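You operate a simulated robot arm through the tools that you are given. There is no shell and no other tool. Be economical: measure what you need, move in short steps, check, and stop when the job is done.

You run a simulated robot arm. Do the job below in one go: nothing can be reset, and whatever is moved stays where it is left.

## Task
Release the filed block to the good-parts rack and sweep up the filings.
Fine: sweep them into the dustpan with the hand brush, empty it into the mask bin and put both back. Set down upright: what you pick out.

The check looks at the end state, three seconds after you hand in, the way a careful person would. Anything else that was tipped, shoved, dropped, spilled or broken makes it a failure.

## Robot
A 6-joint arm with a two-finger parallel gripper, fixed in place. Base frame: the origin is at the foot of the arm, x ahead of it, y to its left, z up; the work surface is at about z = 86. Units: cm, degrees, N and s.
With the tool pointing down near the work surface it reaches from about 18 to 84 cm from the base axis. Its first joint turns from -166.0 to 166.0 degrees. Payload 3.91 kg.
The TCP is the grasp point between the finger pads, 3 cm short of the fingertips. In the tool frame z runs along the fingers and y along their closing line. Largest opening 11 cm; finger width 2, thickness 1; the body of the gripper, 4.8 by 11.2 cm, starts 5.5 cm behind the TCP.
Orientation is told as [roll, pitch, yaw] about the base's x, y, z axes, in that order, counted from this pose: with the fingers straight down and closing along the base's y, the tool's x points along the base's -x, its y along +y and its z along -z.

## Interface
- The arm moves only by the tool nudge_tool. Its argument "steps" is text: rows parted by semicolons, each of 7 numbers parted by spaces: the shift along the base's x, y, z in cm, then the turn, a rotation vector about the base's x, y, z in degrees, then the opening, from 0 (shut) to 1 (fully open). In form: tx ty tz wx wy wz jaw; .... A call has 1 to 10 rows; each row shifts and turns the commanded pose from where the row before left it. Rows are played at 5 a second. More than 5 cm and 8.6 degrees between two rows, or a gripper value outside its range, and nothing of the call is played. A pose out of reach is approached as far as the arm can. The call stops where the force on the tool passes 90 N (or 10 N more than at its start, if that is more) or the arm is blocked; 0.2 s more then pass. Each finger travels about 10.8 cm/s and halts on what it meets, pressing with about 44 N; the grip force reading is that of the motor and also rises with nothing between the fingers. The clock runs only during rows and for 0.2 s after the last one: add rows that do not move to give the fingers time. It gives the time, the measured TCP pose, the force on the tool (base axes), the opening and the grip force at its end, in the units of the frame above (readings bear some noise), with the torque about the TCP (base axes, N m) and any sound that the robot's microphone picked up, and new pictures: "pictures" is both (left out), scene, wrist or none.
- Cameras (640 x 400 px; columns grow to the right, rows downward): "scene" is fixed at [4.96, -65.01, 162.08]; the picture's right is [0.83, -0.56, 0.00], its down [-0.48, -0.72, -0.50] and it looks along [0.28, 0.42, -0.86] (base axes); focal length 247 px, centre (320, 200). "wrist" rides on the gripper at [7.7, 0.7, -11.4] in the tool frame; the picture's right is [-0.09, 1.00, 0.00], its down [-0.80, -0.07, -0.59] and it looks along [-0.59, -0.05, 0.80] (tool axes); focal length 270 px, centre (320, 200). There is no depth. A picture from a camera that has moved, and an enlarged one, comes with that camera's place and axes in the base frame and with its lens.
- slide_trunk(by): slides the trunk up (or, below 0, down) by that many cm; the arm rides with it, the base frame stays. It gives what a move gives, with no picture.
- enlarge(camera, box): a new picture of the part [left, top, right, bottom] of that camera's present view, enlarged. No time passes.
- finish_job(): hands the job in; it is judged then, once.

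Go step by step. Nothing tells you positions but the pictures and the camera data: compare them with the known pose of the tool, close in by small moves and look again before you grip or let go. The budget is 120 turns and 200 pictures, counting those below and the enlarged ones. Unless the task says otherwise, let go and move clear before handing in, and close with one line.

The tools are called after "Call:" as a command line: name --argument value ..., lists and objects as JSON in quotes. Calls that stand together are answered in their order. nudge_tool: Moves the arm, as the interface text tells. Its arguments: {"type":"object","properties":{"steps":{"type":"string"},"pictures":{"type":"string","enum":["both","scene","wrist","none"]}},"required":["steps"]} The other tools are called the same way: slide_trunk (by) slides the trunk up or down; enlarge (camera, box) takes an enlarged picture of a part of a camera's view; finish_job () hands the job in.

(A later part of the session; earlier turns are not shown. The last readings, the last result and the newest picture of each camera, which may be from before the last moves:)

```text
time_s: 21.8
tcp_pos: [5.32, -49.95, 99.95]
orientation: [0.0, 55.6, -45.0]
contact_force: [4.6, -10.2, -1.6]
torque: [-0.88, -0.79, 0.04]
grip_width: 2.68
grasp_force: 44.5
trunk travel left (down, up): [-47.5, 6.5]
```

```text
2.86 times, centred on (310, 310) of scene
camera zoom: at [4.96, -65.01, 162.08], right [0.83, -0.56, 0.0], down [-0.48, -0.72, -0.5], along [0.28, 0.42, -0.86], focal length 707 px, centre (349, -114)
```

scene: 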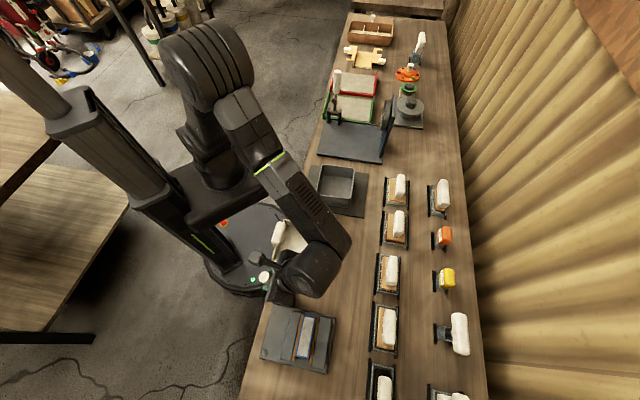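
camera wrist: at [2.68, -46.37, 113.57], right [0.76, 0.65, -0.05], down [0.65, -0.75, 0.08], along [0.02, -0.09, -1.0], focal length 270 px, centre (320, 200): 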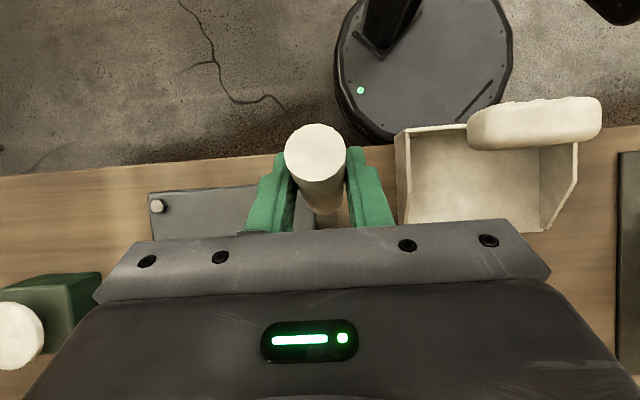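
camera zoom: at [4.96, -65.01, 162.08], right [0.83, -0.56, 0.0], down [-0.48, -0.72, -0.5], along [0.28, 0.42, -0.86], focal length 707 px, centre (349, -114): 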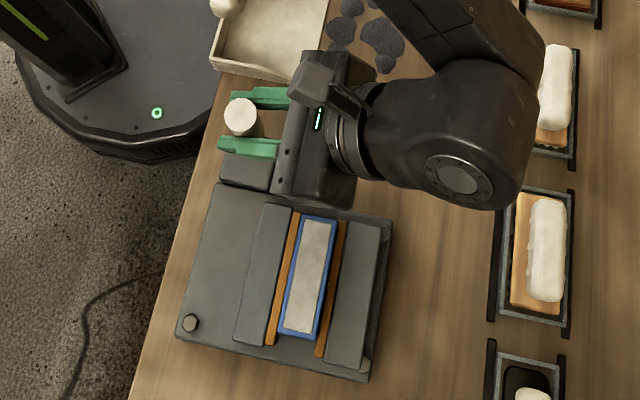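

Call:
nudge_tool --steps "0.44 -0.44 -0.13 1.4 1.4 0 0.1;0.44 -0.44 -0.13 1.4 1.4 0 0.1;0.42 -0.42 -0.21 1.4 1.4 0 0.1;0.42 -0.42 -0.22 1.4 1.4 0 0.1;0 0 0 0 0 0 0.1" --pictures "none"

Call:
enlarge --camera "scene" --box '[230, 240, 390, 380]'

```text
time_s: 23.0
tcp_pos: [7.0, -51.48, 99.58]
orientation: [-0.3, 63.3, -45.2]
contact_force: [-9.2, -5.1, 26.7]
torque: [1.05, 0.61, 0.03]
grip_width: 2.66
grasp_force: 44.9
trunk travel left (down, up): [-47.5, 6.5]
```

```text
2.86 times, centred on (310, 310) of scene
camera zoom: at [4.96, -65.01, 162.08], right [0.83, -0.56, 0.0], down [-0.48, -0.72, -0.5], along [0.28, 0.42, -0.86], focal length 707 px, centre (349, -114)
```

zoom: 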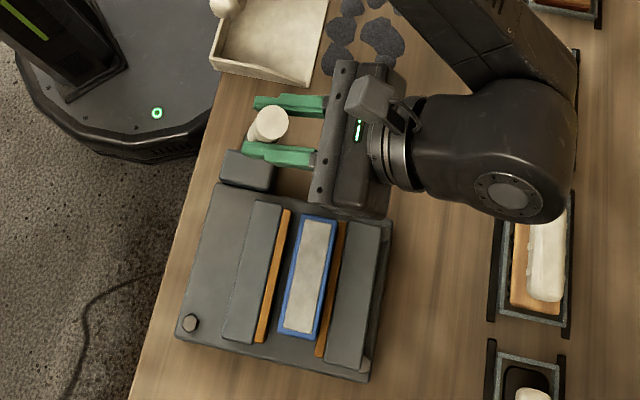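

Call:
nudge_tool --steps "0 0 0 0 0 0 0.3;0 0 0 0 0 0 0.5;0 0 0 0 0 0 0.5;1 -1 1 0 0 0 0.5;1.5 -1.5 1.5 0 0 0 0.5;1.5 -1.5 2 0 0 0 0.5;0 0 4 -4 -4 0 0.5;-1 1 4 -5.5 -5.5 0 0.5;-1 1 4 -5.5 -5.5 0 0.5;-1 1 4 -5.5 -5.5 0 0.5" --pictures "scene"

Call:
nudge_tool --steps "-2 2 0 -5.5 -5.5 0 1;-2 2 0 -5.5 -5.5 0 1;-2 2 0 -5.5 -5.5 0 1;-2 2 0 -5.5 -5.5 0 1;0 0 0 -2 -2 0 1;0 0 0 0 0 0 1" --pictures "both"

```text
time_s: 25.2
tcp_pos: [4.08, -48.09, 115.77]
orientation: [0.0, 34.1, -45.0]
contact_force: [-0.2, -0.6, -0.6]
torque: [0.0, -0.02, 0.03]
grip_width: 5.49
grasp_force: 0.2
out of reach, approached as far as the arm can: row 4, 5, 6
trunk travel left (down, up): [-47.5, 6.5]
```

scene: 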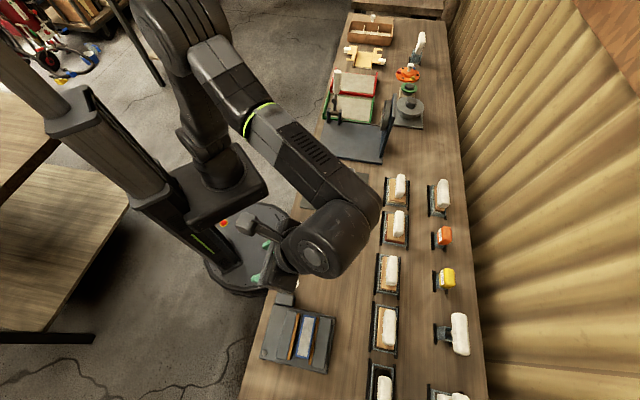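

```text
time_s: 26.6
tcp_pos: [-3.8, -40.3, 115.8]
orientation: [0.0, 0.3, -45.0]
contact_force: [-0.3, 0.1, -0.4]
torque: [0.0, 0.01, -0.01]
grip_width: 10.99
grasp_force: 0.2
trunk travel left (down, up): [-47.5, 6.5]
camera wrist: at [-8.89, -34.38, 127.25], right [0.77, 0.64, 0.0], down [0.52, -0.62, 0.59], along [0.38, -0.45, -0.81], focal length 270 px, centre (320, 200)
```

scene: 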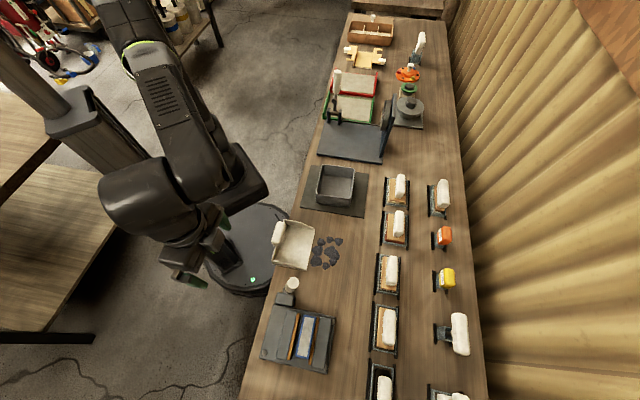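
wrist: 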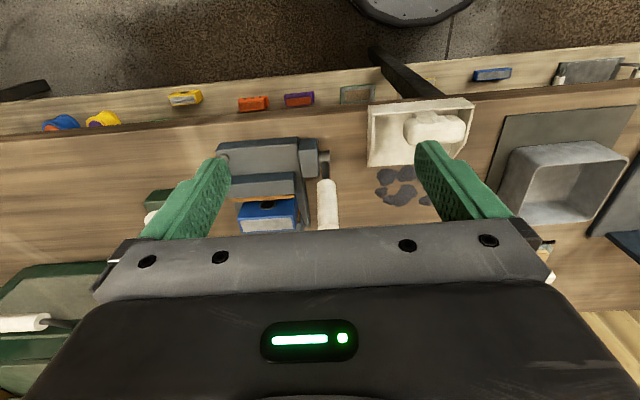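

Call:
enlarge --camera "wrist" --box '[200, 120, 360, 240]'

Call:
enlarge --camera "scene" --box '[240, 260, 370, 380]'

```text
3.33 times, centred on (280, 180) of wrist
camera zoom: at [-8.89, -34.38, 127.25], right [0.77, 0.64, 0.0], down [0.52, -0.62, 0.59], along [0.38, -0.45, -0.81], focal length 901 px, centre (453, 267)
```

zoom: 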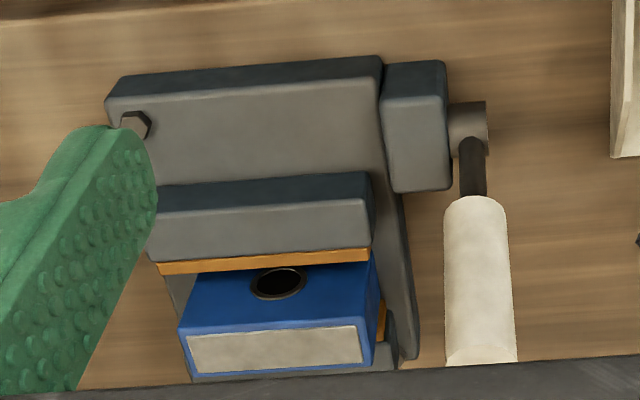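

```text
3.33 times, centred on (305, 320) of scene
camera zoom: at [4.96, -65.01, 162.08], right [0.83, -0.56, 0.0], down [-0.48, -0.72, -0.5], along [0.28, 0.42, -0.86], focal length 824 px, centre (370, -200)
```

zoom: 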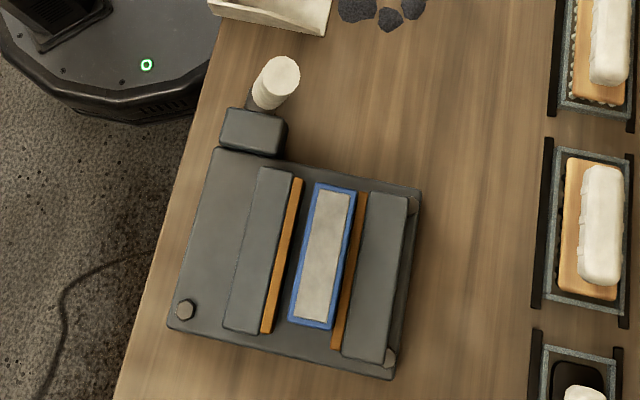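

Call:
nudge_tool --steps "1.39 -4.29 0 0 0 0 1;1.39 -4.29 0 0 0 0 1;1.39 -4.29 0 0 0 0 1;1.39 -4.29 0 0 0 0 1;1.39 -4.29 0 0 0 0 1;0 0 -4 0 0 0 1;0 0 -4 0 0 0 1;0 0 -4 0 0 0 1;0 0 0 0 0 0 1"

```text
time_s: 28.6
tcp_pos: [3.11, -61.72, 103.65]
orientation: [0.1, 0.5, -45.0]
contact_force: [0.3, 0.1, -0.1]
torque: [0.01, 0.0, 0.02]
grip_width: 11.01
grasp_force: 0.0
trunk travel left (down, up): [-47.5, 6.5]
camera wrist: at [-1.96, -55.76, 115.23], right [0.77, 0.64, 0.0], down [0.52, -0.62, 0.59], along [0.38, -0.45, -0.81], focal length 270 px, centre (320, 200)
```

scene: 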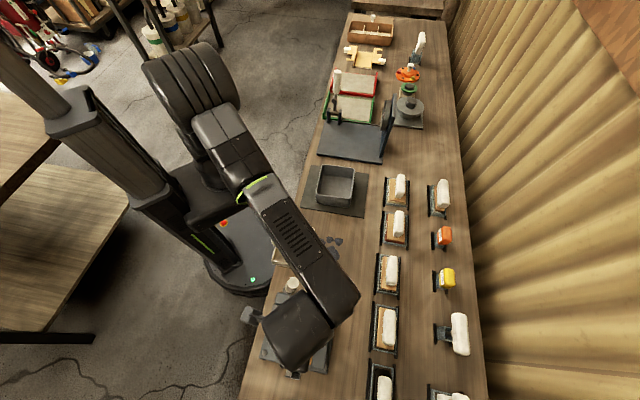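
wrist: 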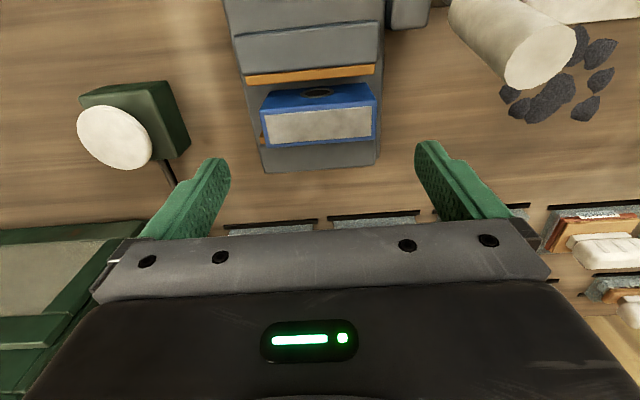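

Call:
nudge_tool --steps "0 0 -4 0 0 0 1;0 0 -3 0 0 0 1;0 0 0 0 0 0 1" --pictures "wrist"

Call:
enlarge --camera "scene" --box '[230, 270, 390, 390]'

```text
time_s: 29.4
tcp_pos: [3.03, -61.74, 96.65]
orientation: [0.0, 0.4, -44.8]
contact_force: [0.4, -0.1, -0.3]
torque: [0.0, 0.01, 0.01]
grip_width: 10.98
grasp_force: 0.1
trunk travel left (down, up): [-47.5, 6.5]
camera wrist: at [-1.96, -55.79, 108.23], right [0.77, 0.64, 0.0], down [0.52, -0.62, 0.59], along [0.38, -0.45, -0.81], focal length 270 px, centre (320, 200)
```

wrist: 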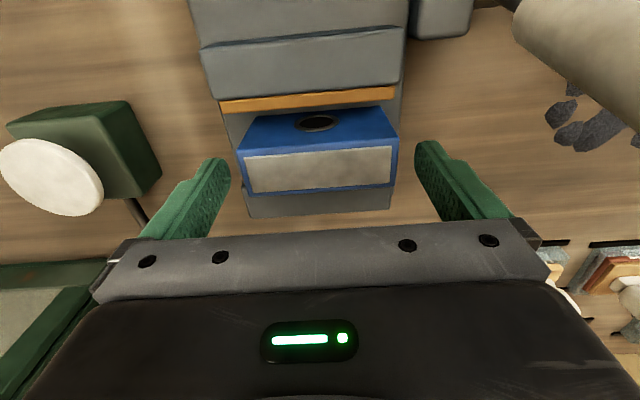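

```text
3.33 times, centred on (310, 330) of scene
camera zoom: at [4.96, -65.01, 162.08], right [0.83, -0.56, 0.0], down [-0.48, -0.72, -0.5], along [0.28, 0.42, -0.86], focal length 824 px, centre (353, -233)
```

zoom: 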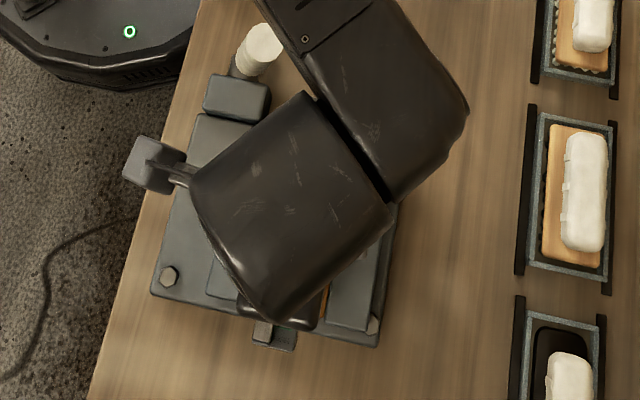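

Call:
nudge_tool --steps "0 0 -2 0 0 0 1;0 0 -1.6 0 0 0 1;0 0 0 0 0 0 0.9;0 0 0 0 0 0 0.8;0 0 0 0 0 0 0.7;0 0 0 0 0 0 0.7" --pictures "wrist"

```text
time_s: 30.8
tcp_pos: [3.07, -61.73, 93.21]
orientation: [0.0, 0.4, -45.1]
contact_force: [-1.3, 0.3, 1.5]
torque: [-0.18, 0.22, -0.04]
grip_width: 8.96
grasp_force: 44.1
trunk travel left (down, up): [-47.5, 6.5]
camera wrist: at [-1.95, -55.76, 104.66], right [0.77, 0.64, 0.0], down [0.52, -0.62, 0.59], along [0.38, -0.45, -0.81], focal length 270 px, centre (320, 200)
```

wrist: 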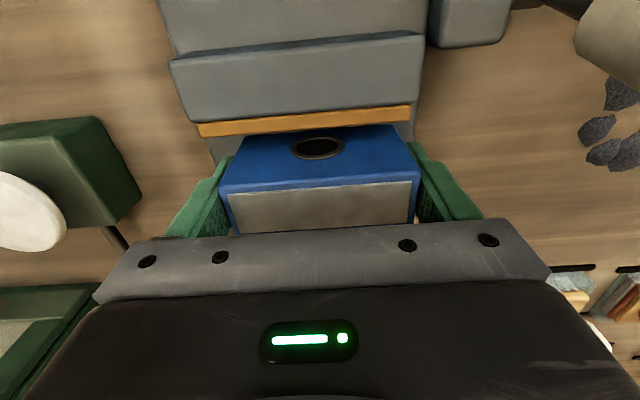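

Call:
nudge_tool --steps "0 0 1.5 0 0 0 0.7;0 0 3 0 0 0 0.7;0 0 4.5 0 0 0 0.7;0 0 4.5 0 0 0 0.7;0 0 4.5 0 0 0 0.7;0 0 4.5 0 0 0 0.7;0 0 4.5 0 0 0 0.7;0 0 4.5 0 0 0 0.7" --pictures "both"

```text
time_s: 32.6
tcp_pos: [3.11, -61.8, 124.69]
orientation: [0.1, 0.5, -45.0]
contact_force: [0.5, -0.2, -4.1]
torque: [-0.01, 0.0, -0.02]
grip_width: 8.98
grasp_force: 43.2
trunk travel left (down, up): [-47.5, 6.5]
camera wrist: at [-1.92, -55.91, 136.24], right [0.77, 0.64, 0.0], down [0.52, -0.62, 0.59], along [0.38, -0.45, -0.81], focal length 270 px, centre (320, 200)
```

scene: 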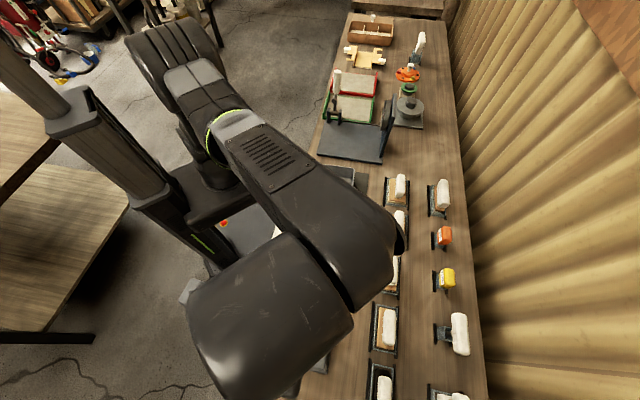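
wrist: 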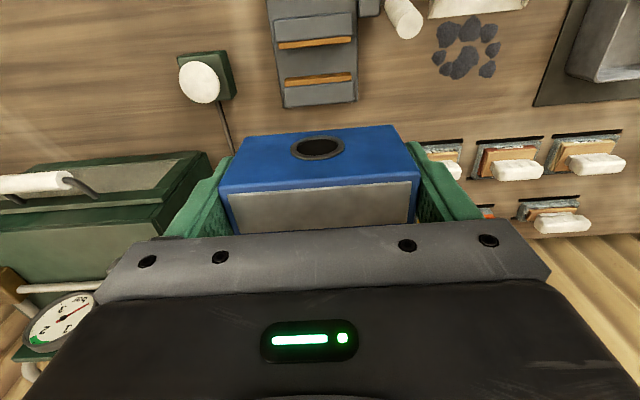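

Call:
nudge_tool --steps "3.32 3.42 0 0 0 0 0.7;3.32 3.42 0 0 0 0 0.7;3.32 3.42 0 0 0 -7.5 0.7;3.32 3.42 0 0 0 -7.5 0.7;3.32 3.42 0 0 0 -7.5 0.7;3.32 3.42 0 0 0 -7.5 0.7;3.32 3.42 0 0 0 -7.5 0.7;3.32 3.42 0 0 0 -7.5 0.7;3.32 3.42 0 0 0 -7.5 0.7;3.32 3.42 0 0 0 -7.5 0.7" --pictures "none"

Call:
nudge_tool --steps "3.32 3.42 0 0 0 -7.5 0.7;3.32 3.42 0 0 0 -7.5 0.7;3.32 3.42 0 0 0 -7.5 0.7;3.32 3.42 0 0 0 -7.5 0.7;3.32 3.42 0 0 0 0 0.7;3.32 3.42 0 0 0 0 0.7;3.32 3.42 0 0 0 0 0.7;3.32 3.42 0 0 0 0 0.7;3.32 3.42 0 0 0 0 0.7;0 0 0 0 0 0 0.7" --pictures "both"

```text
time_s: 34.8
tcp_pos: [36.49, -27.5, 124.62]
orientation: [0.1, 0.4, -105.1]
contact_force: [0.1, 1.0, -4.1]
torque: [0.0, 0.0, -0.02]
grip_width: 8.97
grasp_force: 44.1
trunk travel left (down, up): [-47.5, 6.5]
```

```text
time_s: 37.0
tcp_pos: [66.35, 3.29, 124.49]
orientation: [0.0, 0.4, -135.1]
contact_force: [0.6, 0.3, -4.5]
torque: [-0.02, -0.01, -0.02]
grip_width: 9.0
grasp_force: 43.8
trunk travel left (down, up): [-47.5, 6.5]
camera wrist: at [71.98, 8.22, 136.15], right [0.64, -0.77, 0.0], down [-0.62, -0.52, 0.59], along [-0.45, -0.38, -0.81], focal length 270 px, centre (320, 200)
```

scene: 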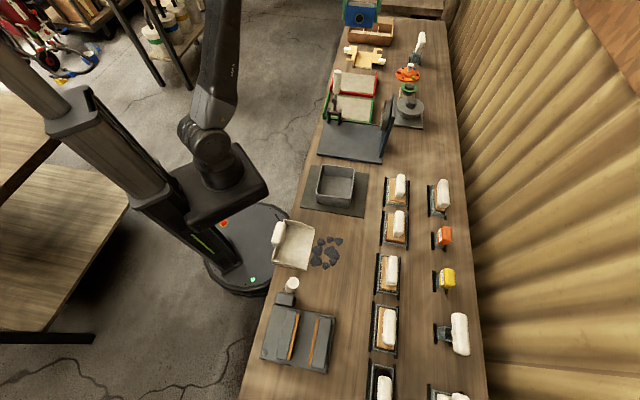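
wrist: 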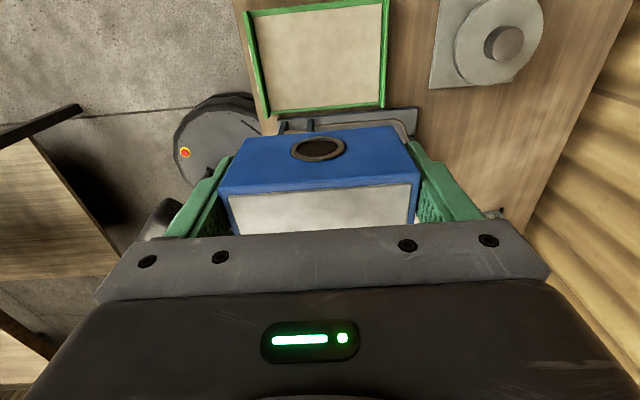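

Call:
nudge_tool --steps "0 0 -4.5 0 0 0 0.7;0 0 -4.5 0 0 0 0.7;0 0 -4.5 0 0 0 0.7;0 0 -4.5 0 0 0 0.7;0 0 -4.5 0 0 0 0.7;0 0 -3.5 0 0 0 0.7;0 0 0 0 0 0 0.7" --pictures "both"

```text
time_s: 38.6
tcp_pos: [66.31, 3.35, 98.43]
orientation: [0.0, 0.4, -135.1]
contact_force: [0.2, 0.0, -4.4]
torque: [-0.01, 0.01, -0.01]
grip_width: 8.97
grasp_force: 44.4
trunk travel left (down, up): [-47.5, 6.5]
camera wrist: at [72.04, 8.33, 110.11], right [0.64, -0.77, 0.0], down [-0.62, -0.52, 0.59], along [-0.45, -0.38, -0.81], focal length 270 px, centre (320, 200)
```

scene: 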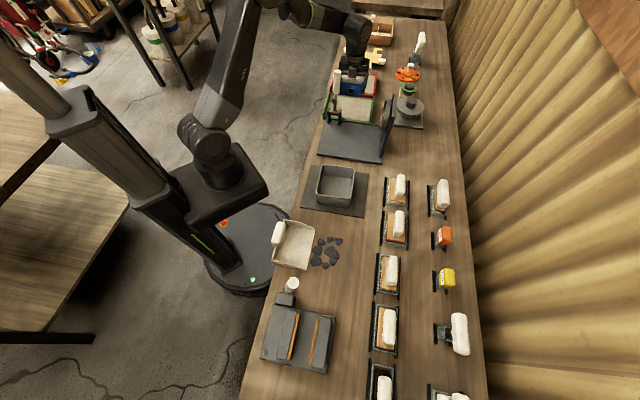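
wrist: 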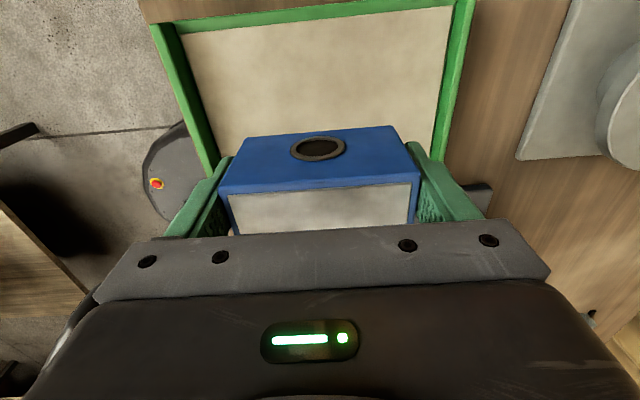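

Call:
nudge_tool --steps "0 0 -3 0 0 0 0.7;0 0 -2 0 0 0 0.7;0 0 -0.5 0 0 0 0.7;0 0 -0.5 0 0 0 0.7;0 0 0 0 0 0 0.7" --pictures "wrist"

```text
time_s: 39.8
tcp_pos: [66.21, 3.4, 92.55]
orientation: [0.0, 0.4, -135.0]
contact_force: [0.1, 0.5, -4.9]
torque: [0.02, 0.02, -0.03]
grip_width: 8.99
grasp_force: 44.1
trunk travel left (down, up): [-47.5, 6.5]
camera wrist: at [71.98, 8.3, 104.13], right [0.64, -0.77, 0.0], down [-0.62, -0.52, 0.59], along [-0.45, -0.38, -0.81], focal length 270 px, centre (320, 200)
```

wrist: 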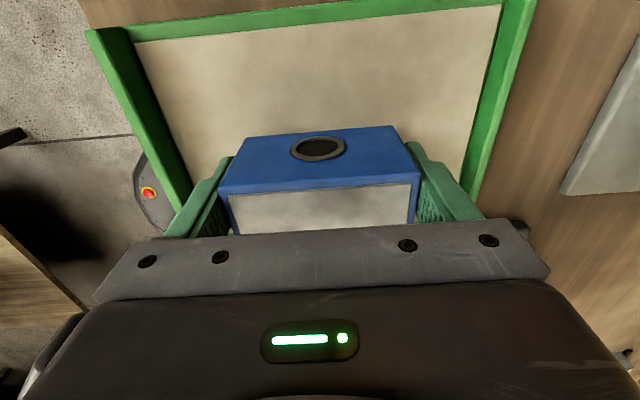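

Call:
nudge_tool --steps "0 0 -0.3 0 0 0 0.7;0 0 -0.3 0 0 0 0.7;0 0 -0.2 0 0 0 0.7;0 0 0 0 0 0 0.7" --pictures "none"

```text
time_s: 40.8
tcp_pos: [66.26, 3.23, 91.74]
orientation: [0.1, 0.4, -135.0]
contact_force: [0.1, -0.3, -4.2]
torque: [0.01, -0.04, 0.04]
grip_width: 8.96
grasp_force: 43.9
trunk travel left (down, up): [-47.5, 6.5]
```

Call:
nudge_tool --steps "0 0 -0.2 0 0 0 0.7;0 0 -0.2 0 0 0 0.7;0 0 -0.2 0 0 0 0.7;0 0 0 0 0 0 0.7" --pictures "none"

```text
time_s: 41.8
tcp_pos: [66.1, 3.29, 91.51]
orientation: [0.4, 0.7, -135.0]
contact_force: [3.6, 1.1, 30.1]
torque: [0.48, 1.14, -0.06]
grip_width: 8.97
grasp_force: 44.0
trunk travel left (down, up): [-47.5, 6.5]
```

Call:
nudge_tool --steps "0 0 0.25 0 0 0 0.7;0 0 0 0 0 0 0.75;0 0 0 0 0 0 0.9;0 0 0 0 0 0 1;0 0 0 0 0 0 1;0 0 1 0 0 0 1;0 0 3 0 0 0 1;0 0 4 0 0 0 1;0 0 4 0 0 0 1;0 0 4 0 0 0 1" --pictures "both"

```text
time_s: 44.0
tcp_pos: [66.16, 3.38, 107.4]
orientation: [0.0, 0.4, -135.0]
contact_force: [0.5, 1.2, -1.1]
torque: [0.05, 0.03, 0.0]
grip_width: 10.97
grasp_force: 0.0
trunk travel left (down, up): [-47.5, 6.5]
camera wrist: at [71.9, 8.32, 119.0], right [0.64, -0.77, 0.0], down [-0.62, -0.52, 0.59], along [-0.45, -0.38, -0.81], focal length 270 px, centre (320, 200)
```

scene: 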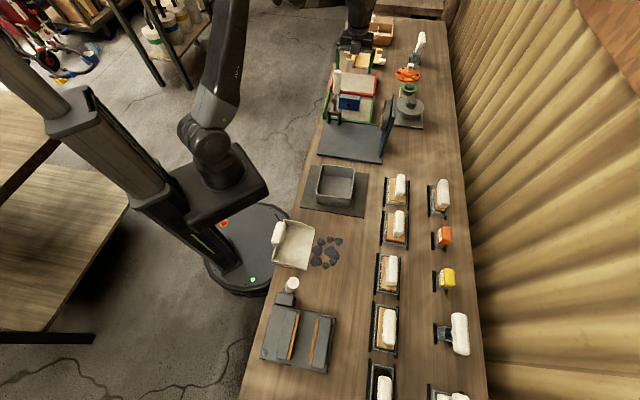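
wrist: 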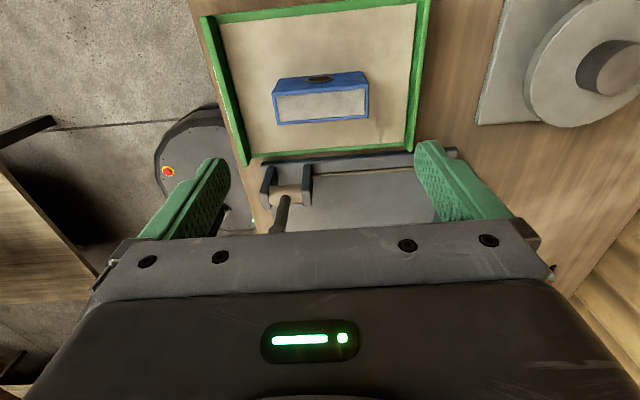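

Call:
nudge_tool --steps "0 0 4.5 0 0 0 0.6;0 0 4.5 0 0 0 0.6;0 0 4 0 0 0 0.6;-.18 -4.6 0 0 0 0 0.6;-.18 -4.6 0 0 0 0 0.6;-.18 -4.6 0 0 0 0 0.6;-.18 -4.6 0 0 0 0 0.6;-.18 -4.6 0 0 0 0 0.6;-.18 -4.6 0 0 0 0 0.6;-.18 -4.6 0 0 0 0 0.6" --pictures "none"

Call:
nudge_tool --steps "-.18 -4.6 0 0 0 0 0.6;-.18 -4.6 0 0 0 0 0.6;-.18 -4.6 0 0 0 0 0.6;-.18 -4.6 0 0 0 0 0.6;-.18 -4.6 0 0 0 0 0.6;0 0 -4 0 0 0 0.6;0 0 -4 0 0 0 0.6;0 0 0 0 0 0 0.6" --pictures "both"

```text
time_s: 46.2
tcp_pos: [65.02, -29.17, 120.4]
orientation: [-0.1, 0.5, -135.0]
contact_force: [0.2, -0.3, -0.2]
torque: [0.03, -0.03, -0.01]
grip_width: 6.59
grasp_force: 0.1
trunk travel left (down, up): [-47.5, 6.5]
```

```text
time_s: 48.0
tcp_pos: [58.81, -47.66, 111.51]
orientation: [-0.1, 0.4, -134.9]
contact_force: [0.8, -1.0, -0.7]
torque: [0.02, 0.05, -0.02]
grip_width: 6.6
grasp_force: 0.0
out of reach, approached as far as the arm can: row 3, 4, 5
trunk travel left (down, up): [-47.5, 6.5]
camera wrist: at [64.53, -42.67, 123.03], right [0.64, -0.77, 0.0], down [-0.62, -0.52, 0.59], along [-0.45, -0.38, -0.81], focal length 270 px, centre (320, 200)
```

scene: 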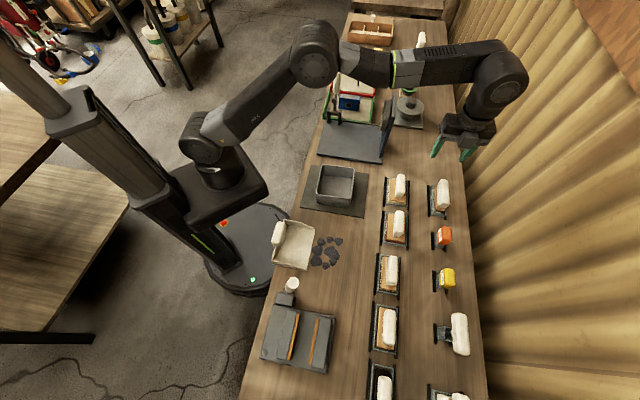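
wrist: 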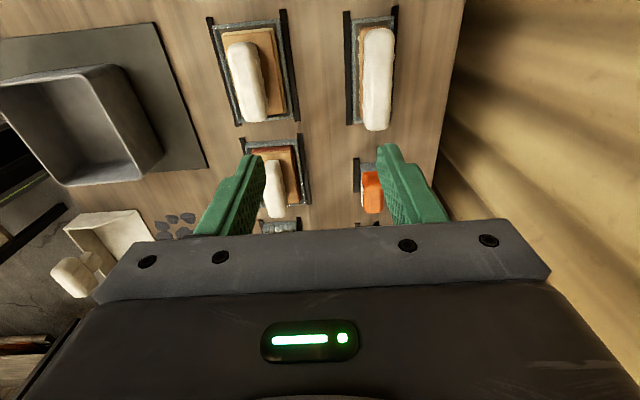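

Call:
slide_trunk --by 6

Call:
nudge_tool --steps "0 0 0 0 0 0 0.6;0 0 0 0 0 0 0.6" --pictures "none"

```text
time_s: 49.0
tcp_pos: [58.73, -47.62, 117.53]
orientation: [0.0, 0.4, -135.0]
contact_force: [-0.3, -0.6, 0.2]
torque: [0.0, 0.0, -0.01]
grip_width: 6.62
grasp_force: 0.1
trunk travel left (down, up): [-53.5, 0.5]
```

```text
time_s: 49.6
tcp_pos: [58.87, -47.63, 117.47]
orientation: [0.0, 0.5, -134.9]
contact_force: [-0.8, 0.4, 0.9]
torque: [0.0, 0.02, 0.02]
grip_width: 6.56
grasp_force: 0.1
trunk travel left (down, up): [-53.5, 0.5]
```

Call:
nudge_tool --steps "0 0 -4.8 0 0 0 0.6;0 0 -4.8 0 0 0 0.6;0 0 -4.8 0 0 0 0.6;1.7 -1.4 -1 0 0 0 0.6;1.7 -1.4 -1 0 0 0 0.6;1.6 -1.4 -1 0 0 0 0.6;0 0 0 0 0 0 0.6" --pictures "both"

```text
time_s: 51.2
tcp_pos: [63.81, -51.66, 100.09]
orientation: [0.0, 0.4, -135.0]
contact_force: [-0.1, 0.1, 0.0]
torque: [-0.04, 0.01, -0.02]
grip_width: 6.58
grasp_force: 0.0
trunk travel left (down, up): [-53.5, 0.5]
camera wrist: at [69.53, -46.77, 111.64], right [0.64, -0.77, 0.0], down [-0.62, -0.52, 0.59], along [-0.45, -0.38, -0.81], focal length 270 px, centre (320, 200)
```

scene: 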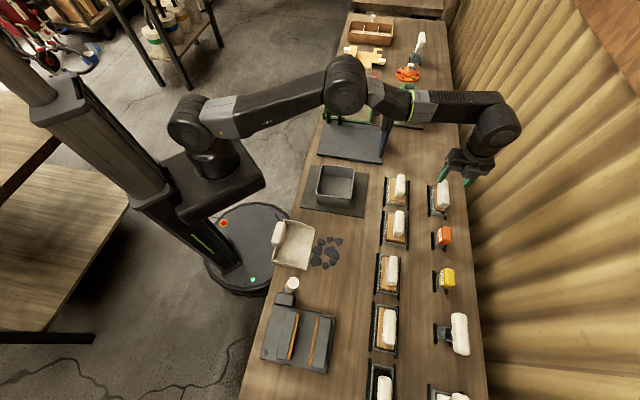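
wrist: 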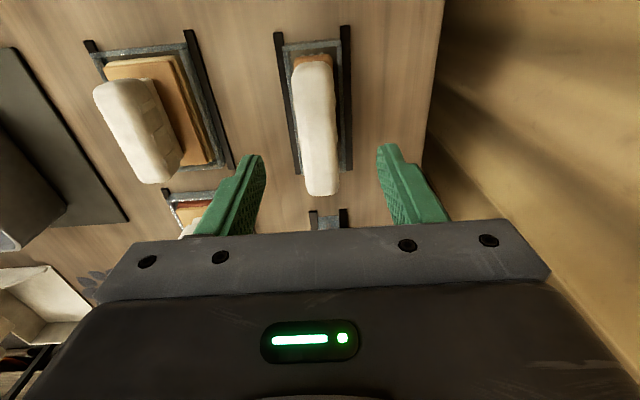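

Call:
nudge_tool --steps "0 0 -3 0 0 0 0.6;0 0 -3 0 0 0 0.6;0 0 -1.8 0 0 0 0.6;0 0 0 0 0 0 0.4;0 0 0 0 0 0 0.2;0 0 0 0 0 0 0.15;0 0 0 0 0 0 0.15" --pictures "both"

```text
time_s: 52.8
tcp_pos: [63.85, -51.77, 92.32]
orientation: [0.1, 0.5, -135.0]
contact_force: [-0.6, 1.3, -0.6]
torque: [0.05, 0.05, 0.01]
grip_width: 2.76
grasp_force: 44.2
trunk travel left (down, up): [-53.5, 0.5]
camera wrist: at [69.47, -46.85, 103.88], right [0.64, -0.77, 0.0], down [-0.62, -0.52, 0.59], along [-0.45, -0.38, -0.81], focal length 270 px, centre (320, 200)
```

scene: 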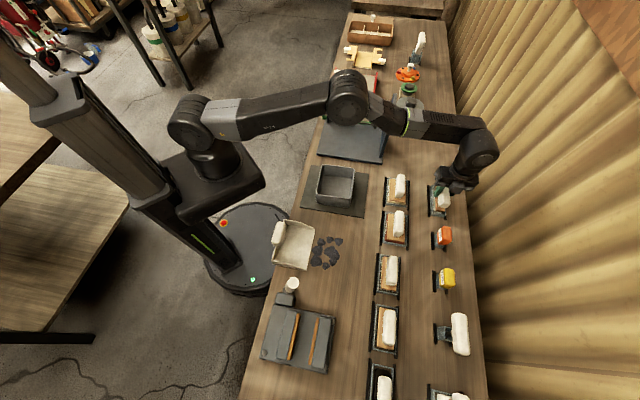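
wrist: 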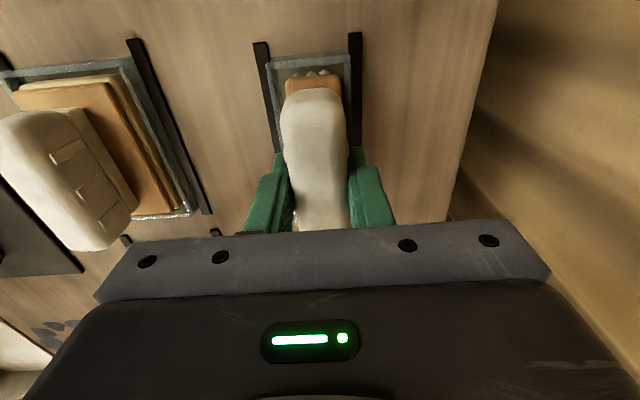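

Call:
nudge_tool --steps "0 0 1 0 0 0 0.15;0 0 1.5 0 0 0 0.15;0 0 1.5 0 0 0 0.15;-1 1 2 0 0 0 0.15;-2 1 3 0 0 0 0.15;-3 0 3 0 0 0 0.15;-4.5 0 0 0 0 0 0.15;-4.5 0 0 0 0 0 0.15" --pictures "both"

```text
time_s: 54.6
tcp_pos: [48.62, -49.81, 104.37]
orientation: [-0.1, 0.5, -135.0]
contact_force: [-0.1, 0.3, -1.3]
torque: [0.05, -0.01, 0.01]
grip_width: 2.76
grasp_force: 44.5
trunk travel left (down, up): [-53.5, 0.5]
camera wrist: at [54.38, -44.83, 115.98], right [0.64, -0.77, 0.0], down [-0.62, -0.52, 0.59], along [-0.45, -0.38, -0.81], focal length 270 px, centre (320, 200)
```

scene: 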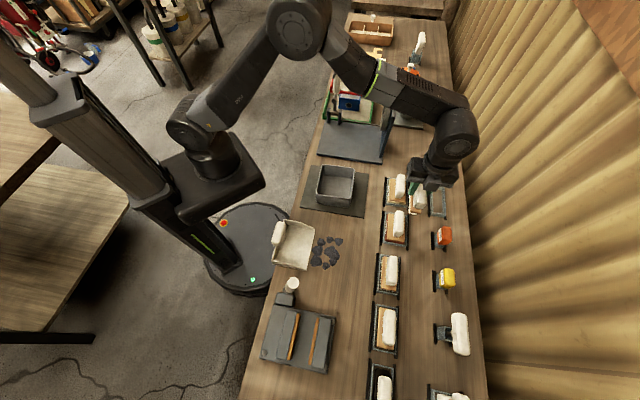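
wrist: 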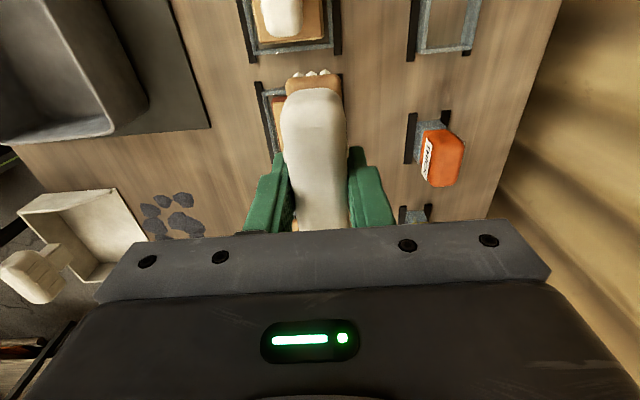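

Call:
nudge_tool --steps "-4.2 -0.36 0 0 0 0 0.15;-4.2 -0.36 0 0 0 0 0.15;-4.2 -0.36 0 0 0 0 0.15;-4.2 -0.36 0 0 0 0 0.15;-4.2 -0.36 0 0 0 0 0.15;0 0 -4 0 0 0 0.15;0 0 -4 0 0 0 0.15;0 0 -2 0 0 0 0.15;0 0 0 0 0 0 0.15" --pictures "both"

Call:
enlarge --camera "scene" --box '[260, 200, 420, 300]'

```text
time_s: 56.6
tcp_pos: [27.84, -51.45, 94.33]
orientation: [0.0, 0.3, -134.9]
contact_force: [-0.4, -0.3, -2.6]
torque: [0.01, 0.0, -0.03]
grip_width: 2.78
grasp_force: 44.5
trunk travel left (down, up): [-53.5, 0.5]
camera wrist: at [33.52, -46.59, 105.83], right [0.64, -0.77, 0.0], down [-0.62, -0.52, 0.59], along [-0.45, -0.38, -0.81], focal length 270 px, centre (320, 200)
```

scene: 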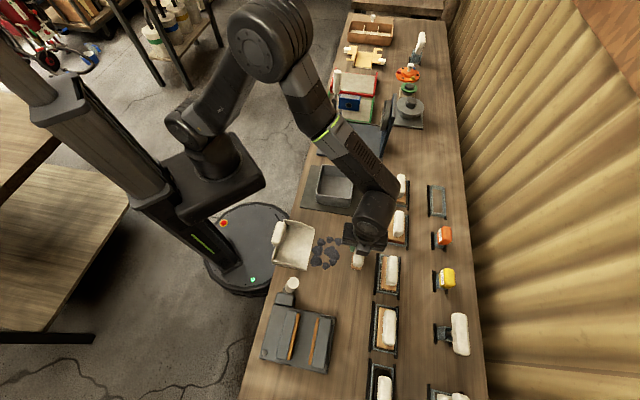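
wrist: 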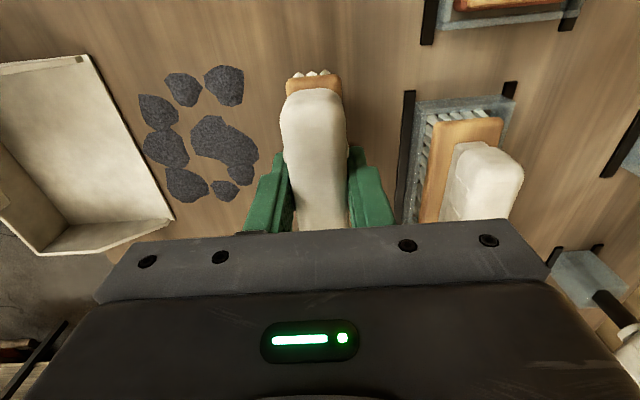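

```text
4.00 times, centred on (340, 250) of scene
camera zoom: at [4.96, -65.01, 162.08], right [0.83, -0.56, 0.0], down [-0.48, -0.72, -0.5], along [0.28, 0.42, -0.86], focal length 989 px, centre (240, 0)
```

zoom: 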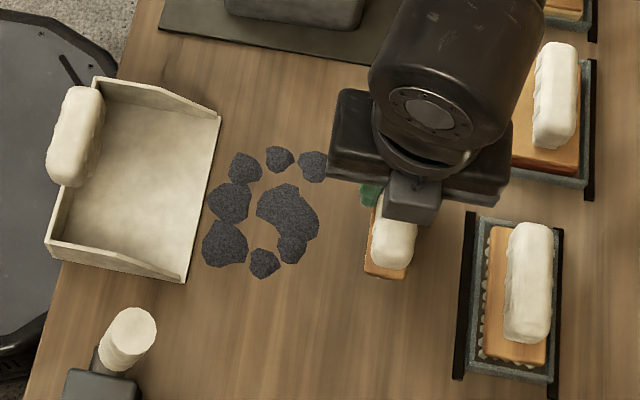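

Call:
nudge_tool --steps "-1.27 -1.27 -1 0 0 0 0.15;0 0 -0.5 0 0 0 0.15;0 0 -0.3 0 0 0 0.15;0 0 0 0 0 0 0.15" --pictures "none"

Call:
nudge_tool --steps "0 0 -0.2 0 0 0 0.15;0 0 -0.2 0 0 0 0.15;0 0 0 0 0 0 0.15" --pictures "none"

Call:
nudge_tool --steps "0 0 -0.2 0 0 0 0.15;0 0 -0.1 0 0 0 0.15;0 0 0 0 0 0 0.15" --pictures "wrist"

```text
time_s: 57.6
tcp_pos: [26.47, -52.81, 92.49]
orientation: [0.0, 0.3, -135.0]
contact_force: [0.1, -0.1, -2.4]
torque: [-0.01, -0.05, -0.04]
grip_width: 2.75
grasp_force: 44.0
trunk travel left (down, up): [-53.5, 0.5]
```

```text
time_s: 58.4
tcp_pos: [26.42, -52.86, 92.31]
orientation: [0.3, 0.3, -135.0]
contact_force: [-0.5, -0.7, 18.4]
torque: [0.43, -0.2, -0.04]
grip_width: 2.74
grasp_force: 44.0
trunk travel left (down, up): [-53.5, 0.5]
```

```text
time_s: 59.2
tcp_pos: [26.49, -52.82, 92.3]
orientation: [0.5, 0.2, -135.1]
contact_force: [0.9, -5.6, 56.1]
torque: [0.62, -0.2, -0.01]
grip_width: 2.75
grasp_force: 44.2
trunk travel left (down, up): [-53.5, 0.5]
camera wrist: at [32.16, -47.77, 103.82], right [0.64, -0.77, 0.01], down [-0.62, -0.51, 0.59], along [-0.45, -0.39, -0.81], focal length 270 px, centre (320, 200)
```

wrist: 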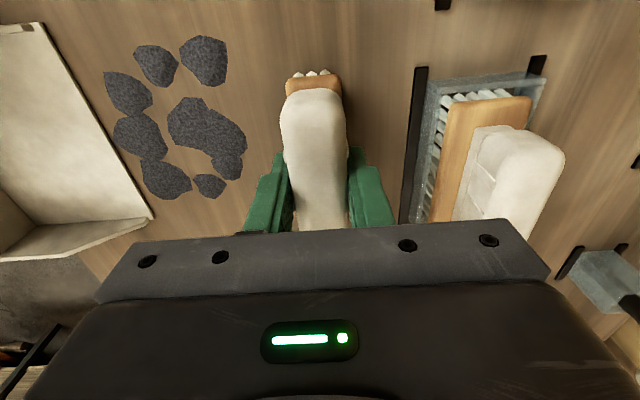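

Call:
nudge_tool --steps "0 0 0.45 0 0 0 0.15;-0.85 0.85 0 0 0 0 0.15;-0.85 0.85 0 0 0 0 0.15;-0.85 0.85 0 0 0 0 0.15;-0.85 0.85 0 0 0 0 0.15;-0.85 0.85 0 0 0 0 0.15;-0.85 0.85 0 0 0 0 0.15;0 0 0 0 0 0 0.15" --pictures "both"

```text
time_s: 61.0
tcp_pos: [21.54, -47.82, 92.3]
orientation: [0.1, 0.3, -135.0]
contact_force: [13.0, -11.9, 23.5]
torque: [-0.69, -0.39, 0.1]
grip_width: 2.76
grasp_force: 43.9
trunk travel left (down, up): [-53.5, 0.5]
camera wrist: at [27.2, -42.88, 103.84], right [0.64, -0.77, 0.0], down [-0.62, -0.52, 0.59], along [-0.45, -0.38, -0.81], focal length 270 px, centre (320, 200)
```

scene: 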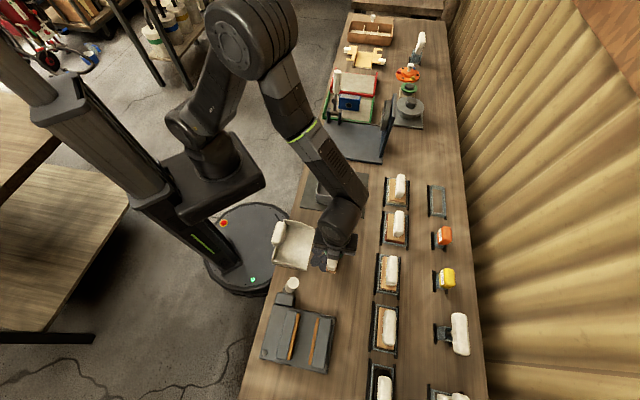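
wrist: 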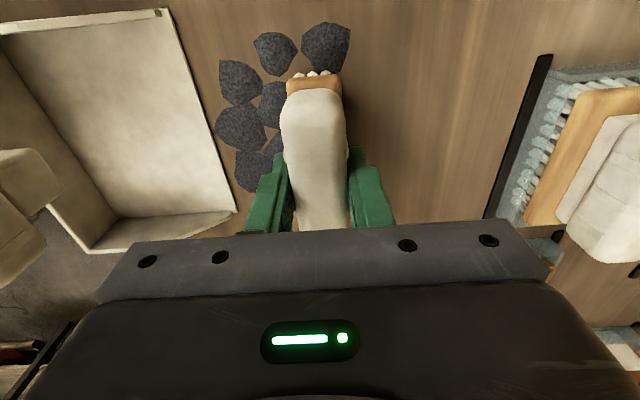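

Call:
enlarge --camera "scene" --box '[260, 200, 420, 300]'

Call:
enlarge --camera "wrist" --box '[190, 0, 390, 200]'

```text
4.00 times, centred on (340, 250) of scene
camera zoom: at [4.96, -65.01, 162.08], right [0.83, -0.56, 0.0], down [-0.48, -0.72, -0.5], along [0.28, 0.42, -0.86], focal length 989 px, centre (240, 0)
```

zoom: 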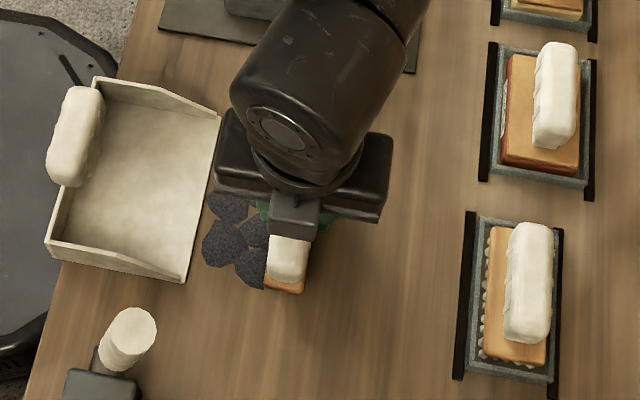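

```text
2.00 times, centred on (290, 100) of wrist
camera zoom: at [27.2, -42.88, 103.84], right [0.64, -0.77, 0.0], down [-0.62, -0.52, 0.59], along [-0.45, -0.38, -0.81], focal length 541 px, centre (380, 400)
```

zoom: 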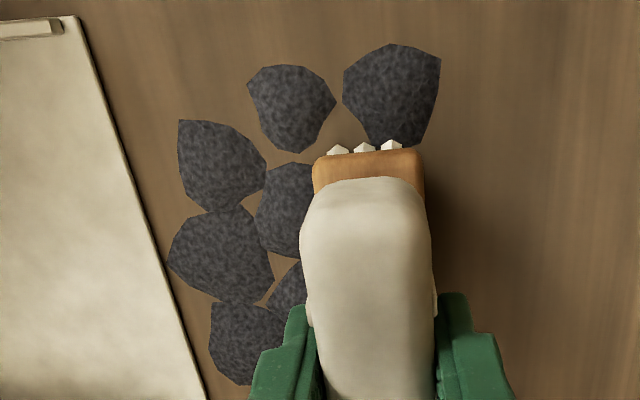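

Call:
nudge_tool --steps "-0.85 0.85 0.05 0 0 0 0.15;-0.85 0.85 0.05 0 0 0 0.15;-0.85 0.85 0 0 0 0 0.15;0 0 0 0 0 0 0.15" --pictures "wrist"

Call:
enlarge --camera "scene" --box '[260, 200, 380, 290]'

```text
time_s: 62.0
tcp_pos: [18.79, -45.03, 92.26]
orientation: [-0.1, 0.4, -135.1]
contact_force: [3.8, -3.5, 6.7]
torque: [-0.42, 0.15, 0.24]
grip_width: 2.74
grasp_force: 43.9
trunk travel left (down, up): [-53.5, 0.5]
camera wrist: at [24.54, -40.21, 103.85], right [0.64, -0.77, 0.0], down [-0.62, -0.52, 0.59], along [-0.45, -0.37, -0.81], focal length 270 px, centre (320, 200)
```

wrist: 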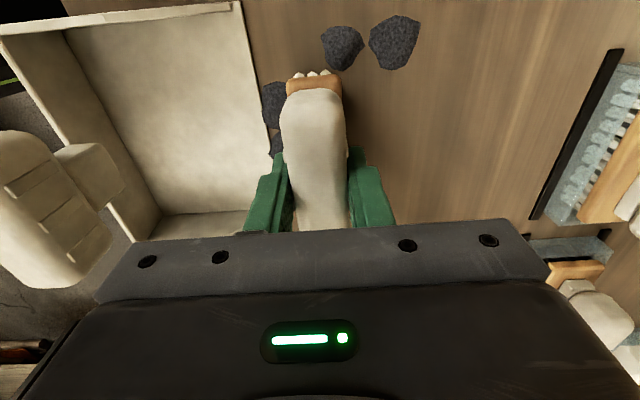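

```text
4.44 times, centred on (320, 245) of scene
camera zoom: at [4.96, -65.01, 162.08], right [0.83, -0.56, 0.0], down [-0.48, -0.72, -0.5], along [0.28, 0.42, -0.86], focal length 1099 px, centre (320, 0)
```

zoom: 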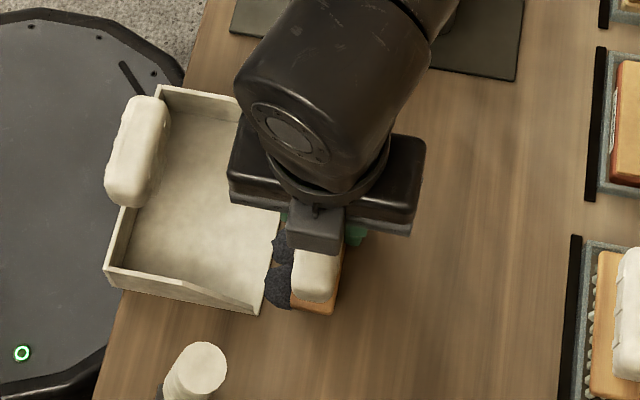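

Call:
nudge_tool --steps "-0.7 0.7 0.05 0 0 0 0.15;-0.7 0.7 0.1 0 0 0 0.15;0 0 0 0 0 0 0.15" --pictures "wrist"

Call:
enlarge --camera "scene" --box '[260, 200, 380, 290]'

```text
time_s: 62.8
tcp_pos: [17.44, -43.77, 92.58]
orientation: [-0.2, 0.5, -135.1]
contact_force: [-0.1, -0.3, -1.8]
torque: [0.01, -0.02, -0.01]
grip_width: 2.75
grasp_force: 44.1
trunk travel left (down, up): [-53.5, 0.5]
camera wrist: at [23.19, -38.86, 104.05], right [0.64, -0.77, 0.0], down [-0.62, -0.52, 0.59], along [-0.45, -0.38, -0.81], focal length 270 px, centre (320, 200)
```

wrist: 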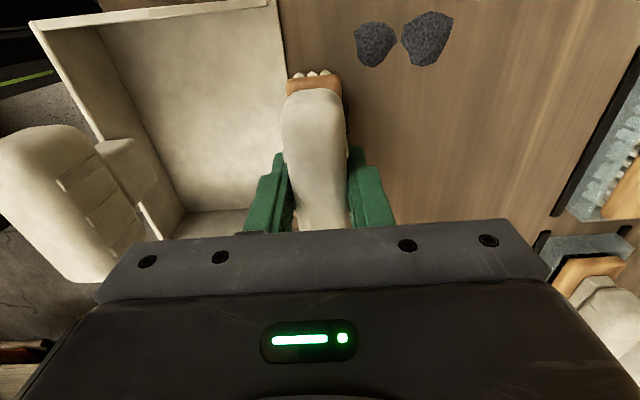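

```text
4.44 times, centred on (320, 245) of scene
camera zoom: at [4.96, -65.01, 162.08], right [0.83, -0.56, 0.0], down [-0.48, -0.72, -0.5], along [0.28, 0.42, -0.86], focal length 1099 px, centre (320, 0)
```

zoom: 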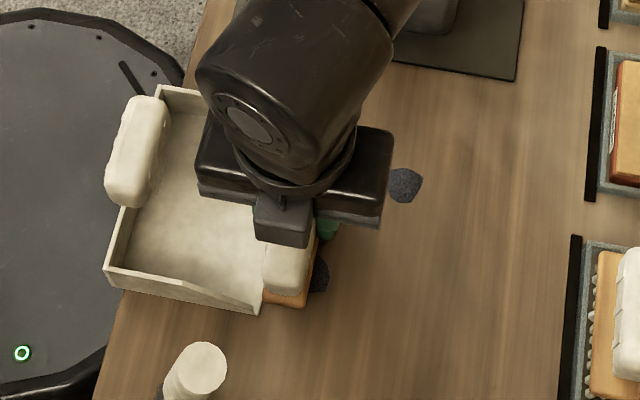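

Call:
nudge_tool --steps "0 0 3 0 0 0 0.15;2.5 -2.5 3 0 0 0 0.15;3 -3 0 0 0 0 0.15;3 -3 0 0 0 0 0.15;0 0 0 0 0 0 0.15" --pictures "wrist"

Call:
enlarge --camera "scene" --box '[260, 200, 380, 290]'

```text
time_s: 64.0
tcp_pos: [26.17, -52.17, 98.62]
orientation: [-0.1, 0.3, -135.0]
contact_force: [0.3, 0.1, -1.2]
torque: [0.02, 0.0, -0.04]
grip_width: 2.75
grasp_force: 43.8
trunk travel left (down, up): [-53.5, 0.5]
camera wrist: at [31.79, -47.35, 110.15], right [0.64, -0.77, 0.0], down [-0.62, -0.52, 0.59], along [-0.45, -0.38, -0.81], focal length 270 px, centre (320, 200)
```

wrist: 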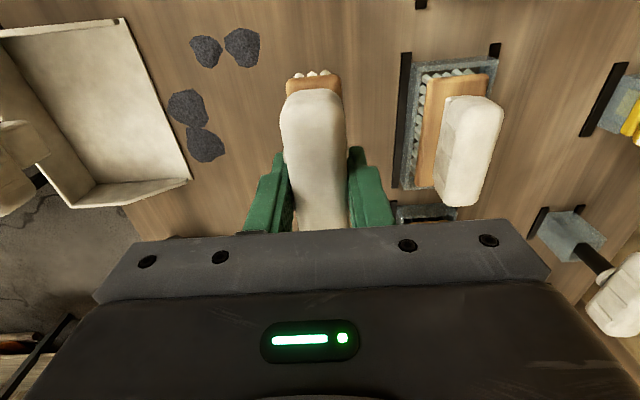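

```text
4.44 times, centred on (320, 245) of scene
camera zoom: at [4.96, -65.01, 162.08], right [0.83, -0.56, 0.0], down [-0.48, -0.72, -0.5], along [0.28, 0.42, -0.86], focal length 1099 px, centre (320, 0)
```

zoom: 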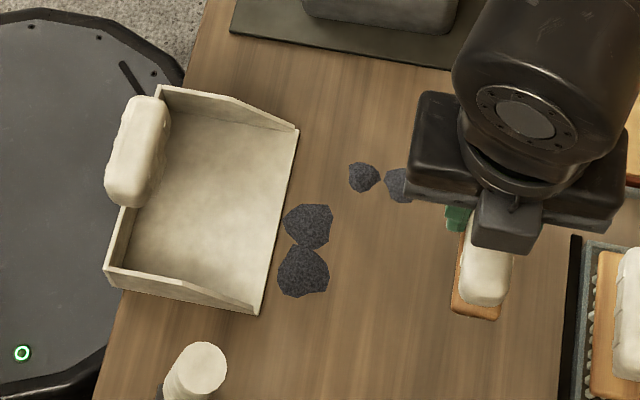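

Call:
enlarge --camera "wrist" --box '[0, 0, 280, 230]'

Call:
enlarge --camera "scene" --box '[265, 215, 345, 285]'

```text
1.74 times, centred on (140, 115) of wrist
camera zoom: at [31.79, -47.35, 110.15], right [0.64, -0.77, 0.0], down [-0.62, -0.52, 0.59], along [-0.45, -0.38, -0.81], focal length 470 px, centre (633, 348)
```

zoom: 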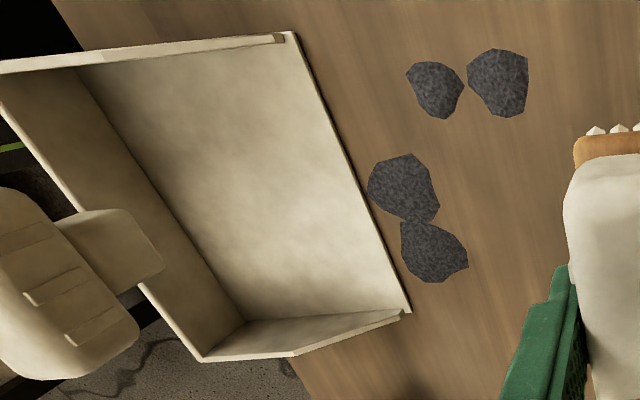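

```text
5.71 times, centred on (305, 250) of scene
camera zoom: at [4.96, -65.01, 162.08], right [0.83, -0.56, 0.0], down [-0.48, -0.72, -0.5], along [0.28, 0.42, -0.86], focal length 1413 px, centre (406, -86)
```

zoom: 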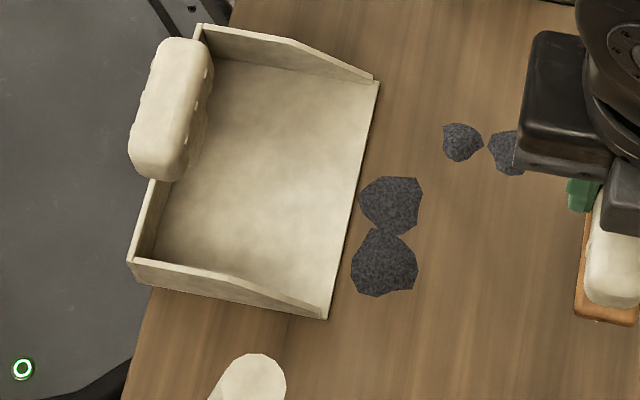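

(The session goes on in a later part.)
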